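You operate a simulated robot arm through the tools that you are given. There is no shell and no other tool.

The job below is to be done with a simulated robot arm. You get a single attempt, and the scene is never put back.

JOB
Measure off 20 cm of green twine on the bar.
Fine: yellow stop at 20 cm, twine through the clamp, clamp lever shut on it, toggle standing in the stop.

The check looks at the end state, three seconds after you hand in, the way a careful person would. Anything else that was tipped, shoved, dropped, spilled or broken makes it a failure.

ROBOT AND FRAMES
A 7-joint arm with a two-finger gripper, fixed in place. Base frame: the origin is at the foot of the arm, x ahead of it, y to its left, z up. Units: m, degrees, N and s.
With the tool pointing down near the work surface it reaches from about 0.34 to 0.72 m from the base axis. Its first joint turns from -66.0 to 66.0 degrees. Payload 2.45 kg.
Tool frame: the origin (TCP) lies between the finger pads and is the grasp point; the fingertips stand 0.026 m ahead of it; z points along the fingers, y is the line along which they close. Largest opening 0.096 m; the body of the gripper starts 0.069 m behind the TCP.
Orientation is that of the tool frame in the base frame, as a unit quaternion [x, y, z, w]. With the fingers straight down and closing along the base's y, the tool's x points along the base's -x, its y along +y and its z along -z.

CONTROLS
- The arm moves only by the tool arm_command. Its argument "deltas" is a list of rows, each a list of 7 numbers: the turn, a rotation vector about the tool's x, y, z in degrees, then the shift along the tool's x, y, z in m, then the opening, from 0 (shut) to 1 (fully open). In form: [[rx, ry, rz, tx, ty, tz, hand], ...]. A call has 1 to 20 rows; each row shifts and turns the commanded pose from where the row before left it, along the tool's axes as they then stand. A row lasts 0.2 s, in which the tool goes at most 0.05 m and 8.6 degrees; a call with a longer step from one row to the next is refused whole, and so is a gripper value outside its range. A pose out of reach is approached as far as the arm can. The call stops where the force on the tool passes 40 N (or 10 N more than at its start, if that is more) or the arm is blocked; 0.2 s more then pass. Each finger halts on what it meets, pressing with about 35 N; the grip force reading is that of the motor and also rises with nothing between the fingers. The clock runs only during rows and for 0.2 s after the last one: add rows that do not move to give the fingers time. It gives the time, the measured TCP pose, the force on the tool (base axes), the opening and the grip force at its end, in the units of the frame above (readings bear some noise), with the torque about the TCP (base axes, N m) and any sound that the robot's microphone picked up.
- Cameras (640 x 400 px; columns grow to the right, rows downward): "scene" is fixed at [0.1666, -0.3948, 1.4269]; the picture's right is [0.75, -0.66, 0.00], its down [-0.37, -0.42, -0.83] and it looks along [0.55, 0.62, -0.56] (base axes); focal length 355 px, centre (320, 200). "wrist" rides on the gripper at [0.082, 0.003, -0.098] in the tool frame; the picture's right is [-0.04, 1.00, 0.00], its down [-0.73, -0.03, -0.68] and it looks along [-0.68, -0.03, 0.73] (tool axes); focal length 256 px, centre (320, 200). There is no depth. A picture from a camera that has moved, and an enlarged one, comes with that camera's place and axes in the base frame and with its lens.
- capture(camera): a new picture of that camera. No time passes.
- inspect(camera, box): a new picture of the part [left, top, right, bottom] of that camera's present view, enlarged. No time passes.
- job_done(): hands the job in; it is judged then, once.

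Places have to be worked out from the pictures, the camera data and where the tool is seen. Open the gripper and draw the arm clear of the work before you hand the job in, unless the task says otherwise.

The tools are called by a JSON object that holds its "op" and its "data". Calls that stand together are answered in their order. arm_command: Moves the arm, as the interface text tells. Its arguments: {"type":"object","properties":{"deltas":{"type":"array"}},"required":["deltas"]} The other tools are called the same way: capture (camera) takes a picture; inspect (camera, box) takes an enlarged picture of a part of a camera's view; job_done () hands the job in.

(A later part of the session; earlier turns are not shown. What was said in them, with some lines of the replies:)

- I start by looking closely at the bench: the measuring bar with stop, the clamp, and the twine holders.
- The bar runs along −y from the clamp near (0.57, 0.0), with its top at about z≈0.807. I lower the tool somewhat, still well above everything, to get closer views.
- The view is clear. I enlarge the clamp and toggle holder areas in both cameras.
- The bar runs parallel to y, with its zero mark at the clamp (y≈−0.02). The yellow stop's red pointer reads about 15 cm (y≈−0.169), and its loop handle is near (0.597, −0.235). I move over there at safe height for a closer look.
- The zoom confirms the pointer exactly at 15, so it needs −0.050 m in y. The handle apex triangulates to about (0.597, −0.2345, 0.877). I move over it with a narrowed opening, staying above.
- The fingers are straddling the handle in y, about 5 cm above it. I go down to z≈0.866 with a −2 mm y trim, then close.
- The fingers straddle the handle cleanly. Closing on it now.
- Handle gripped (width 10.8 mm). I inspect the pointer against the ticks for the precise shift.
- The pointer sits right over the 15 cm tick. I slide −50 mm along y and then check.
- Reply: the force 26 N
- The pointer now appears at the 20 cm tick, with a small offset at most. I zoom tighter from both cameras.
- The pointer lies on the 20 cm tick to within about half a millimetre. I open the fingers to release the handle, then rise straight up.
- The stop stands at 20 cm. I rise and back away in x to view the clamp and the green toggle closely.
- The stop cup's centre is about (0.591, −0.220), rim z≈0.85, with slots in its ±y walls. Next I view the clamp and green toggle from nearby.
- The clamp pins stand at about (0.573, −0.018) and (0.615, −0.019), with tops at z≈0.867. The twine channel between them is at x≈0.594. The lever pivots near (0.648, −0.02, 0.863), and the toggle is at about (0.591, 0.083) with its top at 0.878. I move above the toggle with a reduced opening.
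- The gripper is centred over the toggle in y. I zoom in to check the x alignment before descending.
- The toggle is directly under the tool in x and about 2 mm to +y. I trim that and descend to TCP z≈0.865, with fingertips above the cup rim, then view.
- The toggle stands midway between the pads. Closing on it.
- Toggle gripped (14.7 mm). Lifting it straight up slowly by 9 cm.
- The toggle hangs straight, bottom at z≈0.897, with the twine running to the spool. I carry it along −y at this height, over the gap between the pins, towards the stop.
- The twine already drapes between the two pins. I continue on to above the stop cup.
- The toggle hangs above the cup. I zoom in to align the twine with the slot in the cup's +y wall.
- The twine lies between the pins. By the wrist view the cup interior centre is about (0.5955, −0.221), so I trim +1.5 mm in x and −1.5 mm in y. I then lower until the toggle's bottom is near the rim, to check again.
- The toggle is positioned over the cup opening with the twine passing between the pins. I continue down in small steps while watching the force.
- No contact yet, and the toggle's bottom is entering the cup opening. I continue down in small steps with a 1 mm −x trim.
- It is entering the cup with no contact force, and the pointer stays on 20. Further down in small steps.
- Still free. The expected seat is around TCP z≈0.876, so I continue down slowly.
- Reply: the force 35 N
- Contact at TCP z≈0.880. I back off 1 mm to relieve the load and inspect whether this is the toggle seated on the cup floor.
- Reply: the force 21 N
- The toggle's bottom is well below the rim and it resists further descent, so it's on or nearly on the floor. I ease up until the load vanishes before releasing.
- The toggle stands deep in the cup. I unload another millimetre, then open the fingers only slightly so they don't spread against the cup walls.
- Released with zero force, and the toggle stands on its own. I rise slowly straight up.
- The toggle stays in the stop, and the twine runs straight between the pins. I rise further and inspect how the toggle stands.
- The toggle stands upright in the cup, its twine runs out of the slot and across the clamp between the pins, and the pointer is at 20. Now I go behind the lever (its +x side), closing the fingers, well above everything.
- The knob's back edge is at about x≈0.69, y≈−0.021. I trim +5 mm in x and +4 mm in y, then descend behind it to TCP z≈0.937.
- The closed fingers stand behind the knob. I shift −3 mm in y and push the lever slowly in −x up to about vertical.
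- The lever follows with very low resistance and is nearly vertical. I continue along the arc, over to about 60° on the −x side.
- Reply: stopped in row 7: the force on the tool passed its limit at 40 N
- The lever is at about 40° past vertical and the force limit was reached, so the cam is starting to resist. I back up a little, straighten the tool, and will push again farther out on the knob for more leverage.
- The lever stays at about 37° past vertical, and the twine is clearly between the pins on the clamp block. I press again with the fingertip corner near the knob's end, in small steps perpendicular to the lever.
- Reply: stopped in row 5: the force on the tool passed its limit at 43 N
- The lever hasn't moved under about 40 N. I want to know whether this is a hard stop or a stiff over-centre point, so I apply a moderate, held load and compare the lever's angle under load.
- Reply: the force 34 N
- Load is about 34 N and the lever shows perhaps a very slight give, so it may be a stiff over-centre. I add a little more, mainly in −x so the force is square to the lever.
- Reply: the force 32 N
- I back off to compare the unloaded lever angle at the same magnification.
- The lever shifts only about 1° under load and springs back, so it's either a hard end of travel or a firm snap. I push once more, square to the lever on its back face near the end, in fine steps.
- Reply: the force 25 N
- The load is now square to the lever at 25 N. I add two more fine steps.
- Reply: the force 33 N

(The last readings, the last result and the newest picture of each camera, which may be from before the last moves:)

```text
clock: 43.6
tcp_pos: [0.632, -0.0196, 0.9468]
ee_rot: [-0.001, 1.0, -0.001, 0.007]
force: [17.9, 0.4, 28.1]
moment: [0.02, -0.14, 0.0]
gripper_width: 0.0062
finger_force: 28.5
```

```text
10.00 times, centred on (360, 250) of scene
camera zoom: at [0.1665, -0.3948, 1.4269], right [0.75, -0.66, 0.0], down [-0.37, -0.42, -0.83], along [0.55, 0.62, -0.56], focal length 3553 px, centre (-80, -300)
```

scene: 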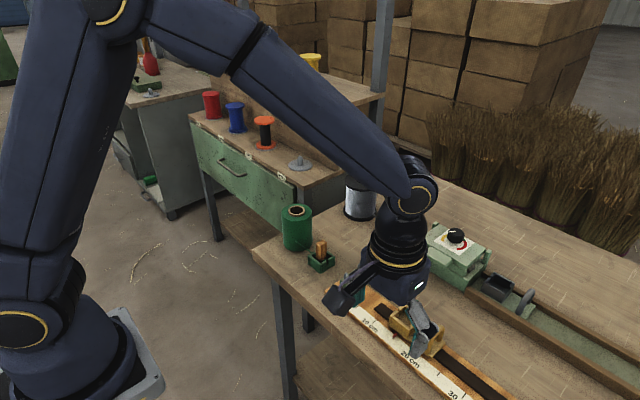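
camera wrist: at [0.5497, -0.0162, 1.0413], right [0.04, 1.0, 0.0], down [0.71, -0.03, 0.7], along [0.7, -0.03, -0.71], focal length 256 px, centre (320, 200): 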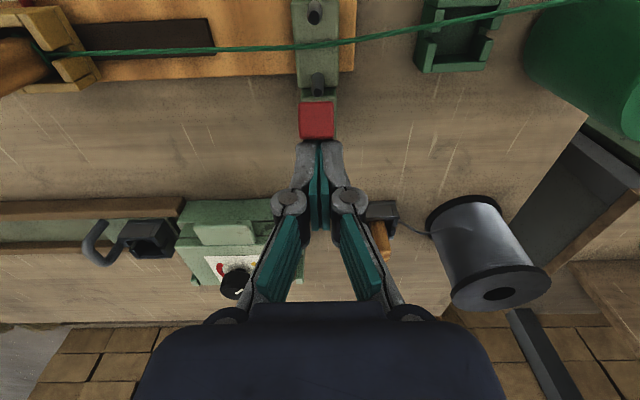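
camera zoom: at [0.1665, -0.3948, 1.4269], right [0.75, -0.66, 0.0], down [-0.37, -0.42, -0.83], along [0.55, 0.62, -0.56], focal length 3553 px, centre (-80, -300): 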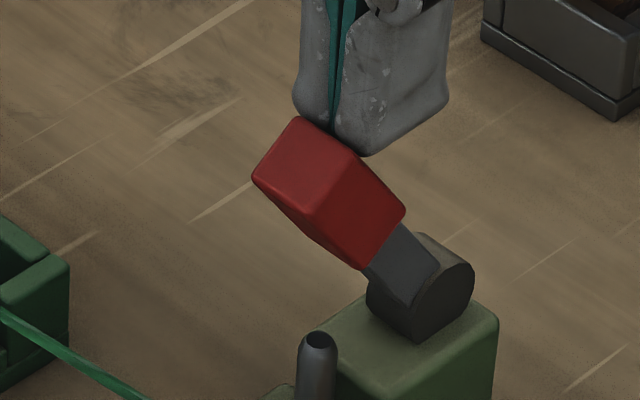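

33 N square to the lever gives no further motion, so this behaves like the end stop, 60° from where the lever started. To be sure which end of travel is "shut", I'll back off and gently check whether the lever's original position was its other stop.

{"op": "arm_command", "data": {"deltas": [[0, 0, 0, -0.008, 0, -0.006, 0], [0, 0.8, 0, 0, 0, -0.03, 0], [0, 0, 0, 0, 0, -0.03, 0], [0, 0, 0, 0.04, 0, 0, 0], [0, 0, 0, 0.038, 0, 0, 0], [0, 0, 0, 0, 0, 0, 0]]}}

{"op": "capture", "data": {"camera": "wrist"}}

{"op": "inspect", "data": {"camera": "scene", "box": [310, 190, 410, 300]}}

```text
clock: 45.0
tcp_pos: [0.556, -0.0172, 1.0094]
ee_rot: [0.0, 1.0, -0.002, -0.006]
force: [0.2, -0.5, -0.1]
moment: [-0.01, 0.0, 0.02]
gripper_width: 0.0001
finger_force: 28.5
```

```text
taken
camera wrist: at [0.476, -0.014, 1.11], right [0.04, 1.0, 0.0], down [0.74, -0.03, 0.67], along [0.67, -0.03, -0.74], focal length 256 px, centre (320, 200)
```

wrist: 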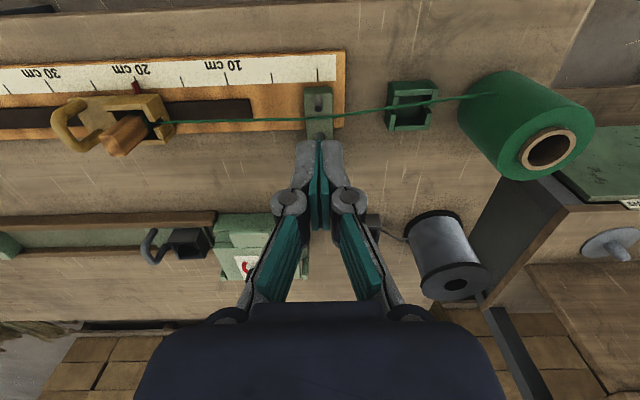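

```text
3.64 times, centred on (360, 245) of scene
camera zoom: at [0.1666, -0.3948, 1.4269], right [0.75, -0.66, 0.0], down [-0.37, -0.42, -0.83], along [0.55, 0.62, -0.56], focal length 1292 px, centre (174, 36)
```

zoom: 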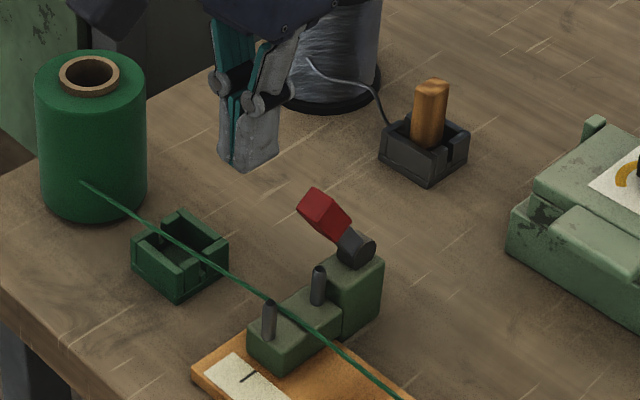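

The lever stays at about 35° past vertical toward the twine. I descend on its −x side, above the pins and twine, to test the opening direction gently.

{"op": "arm_command", "data": {"deltas": [[0, -0.7, 0, 0, -0.003, 0.02, 0], [0, 0, 0, 0, 0, 0.025, 0], [0, 0, 0, 0, 0, 0.025, 0], [0, 0, 0, 0, 0, 0, 0]]}}

{"op": "capture", "data": {"camera": "wrist"}}

{"op": "inspect", "data": {"camera": "scene", "box": [310, 190, 410, 300]}}

```text
clock: 46.0
tcp_pos: [0.556, -0.0192, 0.9417]
ee_rot: [0.0, 1.0, -0.001, 0.001]
force: [-0.1, 0.8, -0.1]
moment: [0.03, 0.01, -0.01]
gripper_width: 0.0
finger_force: 27.9
```

```text
taken
camera wrist: at [0.4756, -0.0176, 1.0405], right [0.04, 1.0, 0.0], down [0.73, -0.03, 0.68], along [0.68, -0.03, -0.73], focal length 256 px, centre (320, 200)
```

wrist: 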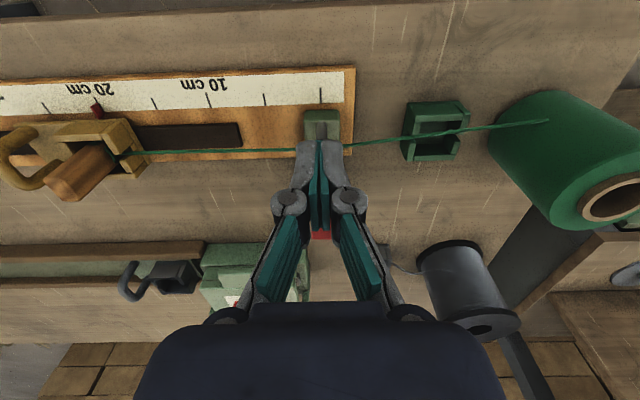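

```text
3.64 times, centred on (360, 245) of scene
camera zoom: at [0.1666, -0.3948, 1.4269], right [0.75, -0.66, 0.0], down [-0.37, -0.42, -0.83], along [0.55, 0.62, -0.56], focal length 1292 px, centre (174, 36)
```

zoom: 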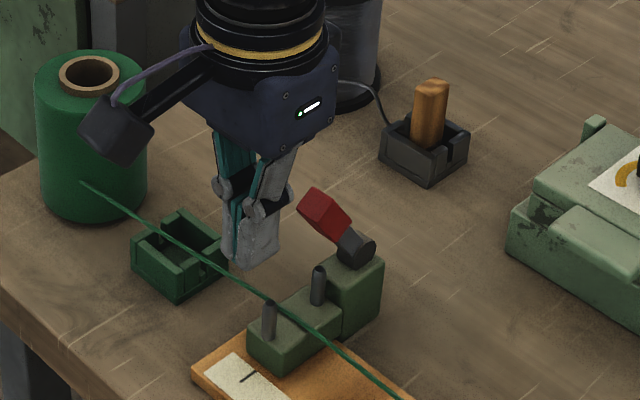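

The fingers are in front of the knob, clear of the twine. I push gently in +x and watch where the lever stops.

{"op": "arm_command", "data": {"deltas": [[0, 0, 0, -0.008, 0, 0.003, 0], [0, 0, 0, -0.008, 0, 0, 0], [0, 0, 0, -0.008, 0, 0, 0], [0, 0, 0, -0.008, 0, 0, 0], [0, 0, 0, -0.008, 0, 0, 0], [0, 0, 0, 0, 0, 0, 0]]}}

{"op": "inspect", "data": {"camera": "scene", "box": [310, 190, 410, 300]}}

```text
clock: 47.4
tcp_pos: [0.5959, -0.0227, 0.938]
ee_rot: [0.0, 1.0, -0.002, 0.001]
force: [-2.4, -0.1, 1.7]
moment: [0.03, 0.03, -0.02]
gripper_width: 0.0058
finger_force: 28.6
```

```text
3.64 times, centred on (360, 245) of scene
camera zoom: at [0.1665, -0.3948, 1.4269], right [0.75, -0.66, 0.0], down [-0.37, -0.42, -0.83], along [0.55, 0.62, -0.56], focal length 1292 px, centre (174, 36)
```

zoom: 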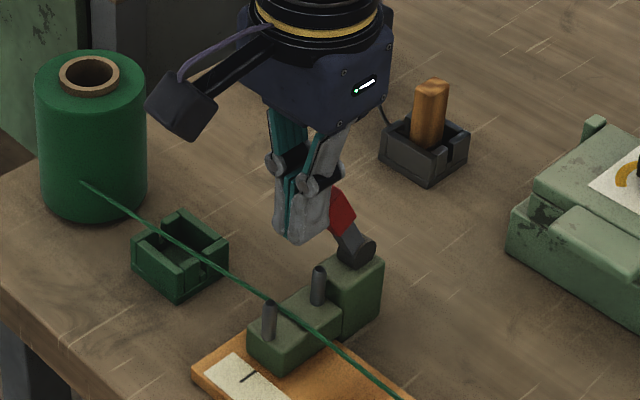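

The lever moves back with only about 3 N. I continue to near its original angle.

{"op": "arm_command", "data": {"deltas": [[0, 0, 0, -0.008, 0, 0, 0], [0, 0, 0, -0.008, 0, 0, 0], [0, 0, 0, -0.008, 0, 0, 0], [0, 0, 0, -0.008, 0, 0, 0], [0, 0, 0, -0.008, 0, 0, 0], [0, 0, 0, 0, 0, 0, 0]]}}

{"op": "inspect", "data": {"camera": "scene", "box": [310, 190, 410, 300]}}

```text
clock: 48.8
tcp_pos: [0.6376, -0.0212, 0.9363]
ee_rot: [0.0, 1.0, -0.001, 0.0]
force: [0.0, 0.3, -0.2]
moment: [-0.02, 0.0, 0.0]
gripper_width: 0.0
finger_force: 28.3
```

```text
3.64 times, centred on (360, 245) of scene
camera zoom: at [0.1666, -0.3948, 1.4269], right [0.75, -0.66, 0.0], down [-0.37, -0.42, -0.83], along [0.55, 0.62, -0.56], focal length 1292 px, centre (174, 36)
```

zoom: 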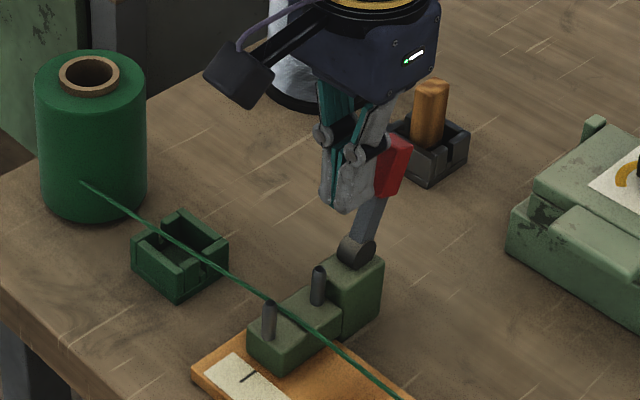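

The lever is back around its original angle and there's no contact force. I push a bit further to see if it's stopped there.

{"op": "arm_command", "data": {"deltas": [[0, 0, 0, -0.005, 0, 0, 0], [0, 0, 0, -0.004, 0, 0, 0], [0, 0, 0, -0.004, 0, 0, 0], [0, 0, 0, 0, 0, 0, 0]]}}

{"op": "inspect", "data": {"camera": "scene", "box": [310, 190, 410, 300]}}

```text
clock: 49.8
tcp_pos: [0.6503, -0.0223, 0.9363]
ee_rot: [0.0, 1.0, -0.001, 0.0]
force: [0.5, 0.4, 0.0]
moment: [-0.03, -0.02, 0.05]
gripper_width: 0.0001
finger_force: 28.3
```

```text
3.64 times, centred on (360, 245) of scene
camera zoom: at [0.1666, -0.3948, 1.4269], right [0.75, -0.66, 0.0], down [-0.37, -0.42, -0.83], along [0.55, 0.62, -0.56], focal length 1292 px, centre (174, 36)
```

zoom: 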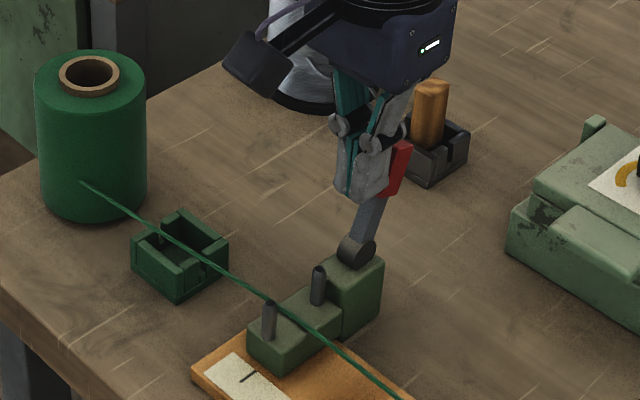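

The lever flipped to that side by itself: it's an over-centre lever with two stable ends. A little further will confirm the open stop.

{"op": "arm_command", "data": {"deltas": [[0, 0, 0, -0.004, 0, 0, 0], [0, 0, 0, -0.003, 0, 0, 0], [0, 0, 0, 0, 0, 0, 0]]}}

{"op": "inspect", "data": {"camera": "scene", "box": [310, 190, 410, 300]}}

```text
clock: 50.6
tcp_pos: [0.6548, -0.0219, 0.9376]
ee_rot: [0.0, 1.0, -0.001, -0.003]
force: [-26.7, 0.9, 23.7]
moment: [0.04, 0.35, 0.01]
gripper_width: 0.0062
finger_force: 28.3
```

```text
3.64 times, centred on (360, 245) of scene
camera zoom: at [0.1654, -0.3948, 1.427], right [0.75, -0.66, 0.0], down [-0.37, -0.42, -0.83], along [0.55, 0.62, -0.56], focal length 1292 px, centre (174, 36)
```

zoom: 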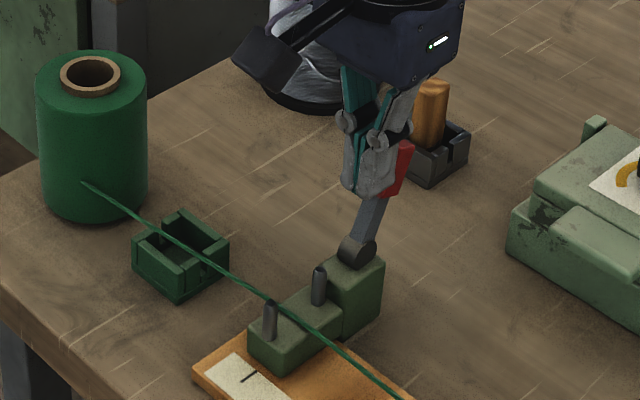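

The start position is the other hard stop, so the lever's travel runs from open (+24°) to shut (−36°, toward the twine), and its shut end is where I had it. I go back over it to close it again.

{"op": "arm_command", "data": {"deltas": [[0, -0.3, 0, 0.01, 0, 0, 0], [0, 0, 0, 0.01, 0, 0, 0], [0, 0, 0, 0, 0.001, -0.03, 0], [0, 0, 0, 0, 0, -0.03, 0], [0, 0, 0, 0, 0, -0.03, 0], [0, 0, 0, -0.039, 0, 0, 0], [0, 0, 0, -0.037, 0, 0, 0], [0, 0, 0, 0, 0, 0, 0], [0, 0, 0, 0, 0, 0.03, 0], [0, 0, 0, 0, 0, 0.03, 0], [0, 0, 0, 0, 0, 0.03, 0], [0, 0, 0, 0, 0, 0, 0]]}}

{"op": "inspect", "data": {"camera": "scene", "box": [310, 170, 430, 300]}}

{"op": "capture", "data": {"camera": "wrist"}}

```text
clock: 53.2
tcp_pos: [0.7166, -0.0204, 0.9371]
ee_rot: [0.0, 1.0, 0.0, 0.002]
force: [0.4, 0.4, 0.3]
moment: [0.02, 0.03, 0.01]
gripper_width: 0.0
finger_force: 28.3
```

```text
3.08 times, centred on (370, 235) of scene
camera zoom: at [0.1666, -0.3948, 1.4269], right [0.75, -0.66, 0.0], down [-0.37, -0.42, -0.83], along [0.55, 0.62, -0.56], focal length 1093 px, centre (166, 92)
```

zoom: 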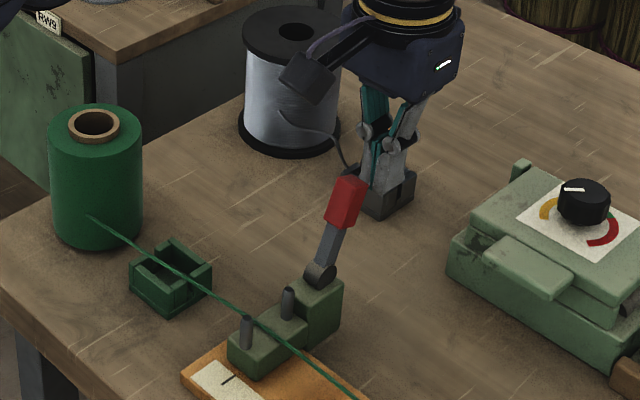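

```text
taken
camera wrist: at [0.6327, -0.0183, 1.0355], right [0.04, 1.0, 0.0], down [0.73, -0.03, 0.68], along [0.68, -0.03, -0.73], focal length 256 px, centre (320, 200)
```

wrist: 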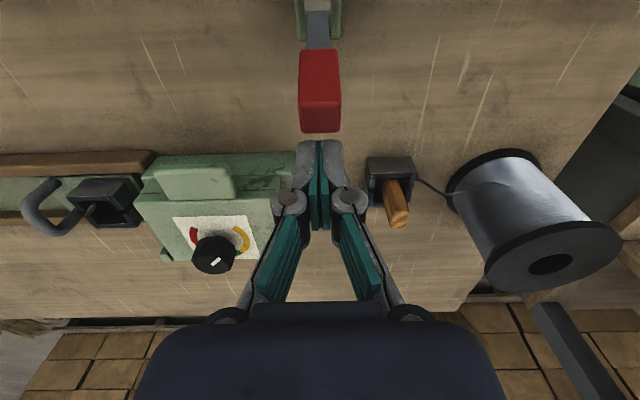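

Positioned behind the knob again. I push the lever through the same arc to its shut end, ending just short of a hard load.

{"op": "arm_command", "data": {"deltas": [[0, 0, 0, 0.0075, 0, 0, 0], [0, 0, 0, 0.0075, 0, 0, 0], [0, 0, 0, 0.0075, 0, 0, 0], [0, 0, 0, 0.0075, 0, 0, 0], [0, 0, 0, 0.0075, 0, -0.002, 0], [0, 0, 0, 0.0075, 0, -0.002, 0], [0, 0, 0, 0.009, 0, -0.0045, 0], [0, 0, 0, 0.009, 0, -0.0045, 0], [0, 0, 0, 0.007, 0, 0.0015, 0], [0, 0, 0, 0.006, 0, 0.0015, 0], [0, 0, 0, 0, 0, 0, 0]]}}

{"op": "inspect", "data": {"camera": "scene", "box": [330, 220, 390, 290]}}

```text
clock: 55.6
tcp_pos: [0.6385, -0.0217, 0.9469]
ee_rot: [0.0, 1.0, -0.001, 0.002]
force: [-0.7, 0.1, 0.4]
moment: [-0.01, 0.02, -0.01]
gripper_width: 0.0
finger_force: 28.3
```

```text
5.71 times, centred on (360, 255) of scene
camera zoom: at [0.1666, -0.3948, 1.4269], right [0.75, -0.66, 0.0], down [-0.37, -0.42, -0.83], along [0.55, 0.62, -0.56], focal length 2030 px, centre (91, -114)
```

zoom: 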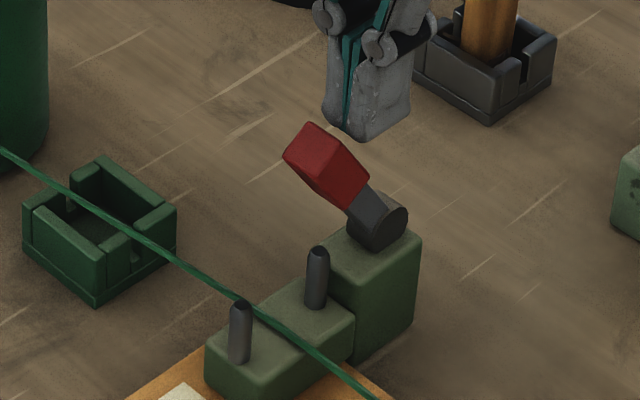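

The lever snapped over to its shut end on its own and stays there, with no contact force. I rise, open the gripper, and draw the arm back clear of the work.

{"op": "arm_command", "data": {"deltas": [[0, 0, 0, -0.01, 0, -0.02, 0], [0, 0, 0, 0, 0, -0.04, 0], [0, 0, 0, 0, 0, -0.04, 0], [0, 0, 0, 0, 0, -0.04, 0.2], [0, 0, 0, 0.045, 0, -0.01, 0.4], [0, 0, 0, 0.045, 0, -0.01, 0.6], [0, 0, 0, 0.045, 0, 0, 0.8], [0, 0, 0, 0.045, 0, 0, 1], [0, 0, 0, 0.045, 0, 0, 1], [0, 0, 0, 0.045, 0, 0, 1], [0, 0, 0, 0, 0, 0, 1], [0, 0, 0, 0, 0, 0, 1]]}}

{"op": "capture", "data": {"camera": "scene"}}

{"op": "capture", "data": {"camera": "wrist"}}

{"op": "inspect", "data": {"camera": "scene", "box": [380, 290, 460, 370]}}

{"op": "inspect", "data": {"camera": "scene", "box": [300, 210, 420, 310]}}

```text
clock: 58.2
tcp_pos: [0.3778, -0.0226, 1.1057]
ee_rot: [0.0, 1.0, -0.001, 0.002]
force: [0.0, -0.6, -0.5]
moment: [-0.02, 0.01, -0.02]
gripper_width: 0.0959
finger_force: 0.0
```

```text
taken
```

scene: 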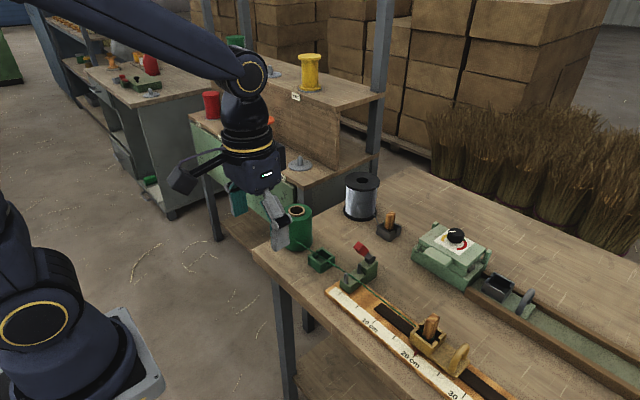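

```text
taken
camera wrist: at [0.2952, -0.02, 1.2034], right [0.04, 1.0, 0.0], down [0.73, -0.03, 0.68], along [0.68, -0.03, -0.73], focal length 256 px, centre (320, 200)
```

wrist: 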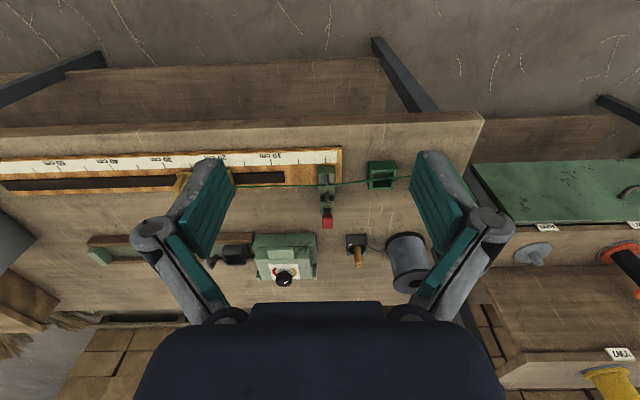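

```text
5.00 times, centred on (420, 330) of scene
camera zoom: at [0.1666, -0.3948, 1.4269], right [0.75, -0.66, 0.0], down [-0.37, -0.42, -0.83], along [0.55, 0.62, -0.56], focal length 1776 px, centre (-180, -450)
```

zoom: 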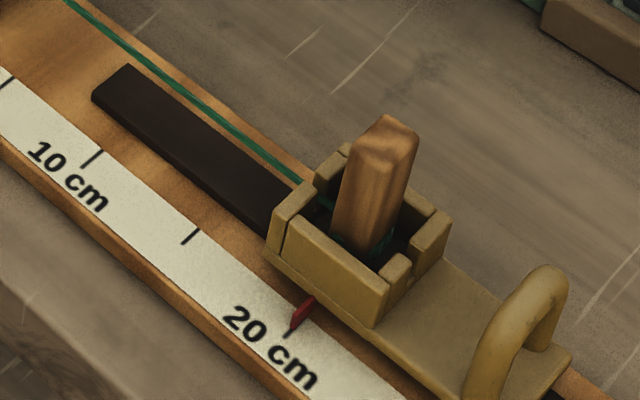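

```text
4.00 times, centred on (360, 260) of scene
camera zoom: at [0.1666, -0.3948, 1.4269], right [0.75, -0.66, 0.0], down [-0.37, -0.42, -0.83], along [0.55, 0.62, -0.56], focal length 1421 px, centre (160, -40)
```

zoom: 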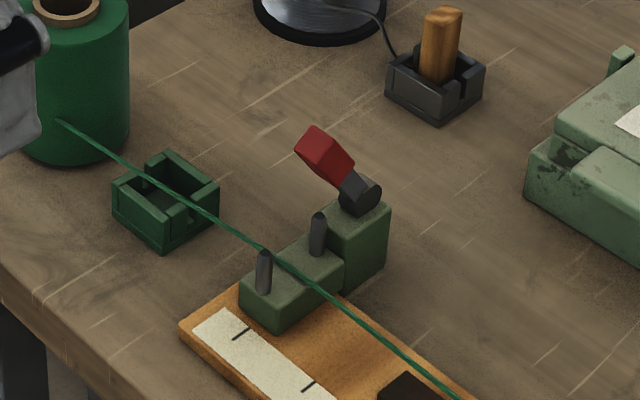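

Everything looks right: the pointer is at 20 cm, the toggle stands upright in the stop with its twine through the slot, the twine runs between the clamp pins, and the lever is at its shut end. The arm is clear with the gripper open, and nothing else is disturbed, so I hand in.

{"op": "job_done", "data": {}}

```text
The job is handed in.
```

I've handed the job in, and the last pictures show 20 cm of green twine measured off on the bar. I haven't seen the check's result.

- **Stop:** the yellow stop's pointer is on the 20 cm mark, to within about half a millimetre.
- **Twine:** it runs from the spool, between the two clamp pins, and through the slot into the stop.
- **Toggle:** it stands upright in the stop.
- **Lever:** it is at the end of its travel on the twine side, about 36° past vertical. It does not lie flat on the twine. It would not move further under about 33–40 N, and its starting position proved to be the other end stop. I took the twine-side end as shut, but heard no click to confirm it.

To find those end stops I closed the lever, pushed it back open once, and then closed it again. Nothing else on the bench looks tipped or moved. The gripper is open and the arm is clear of the work.
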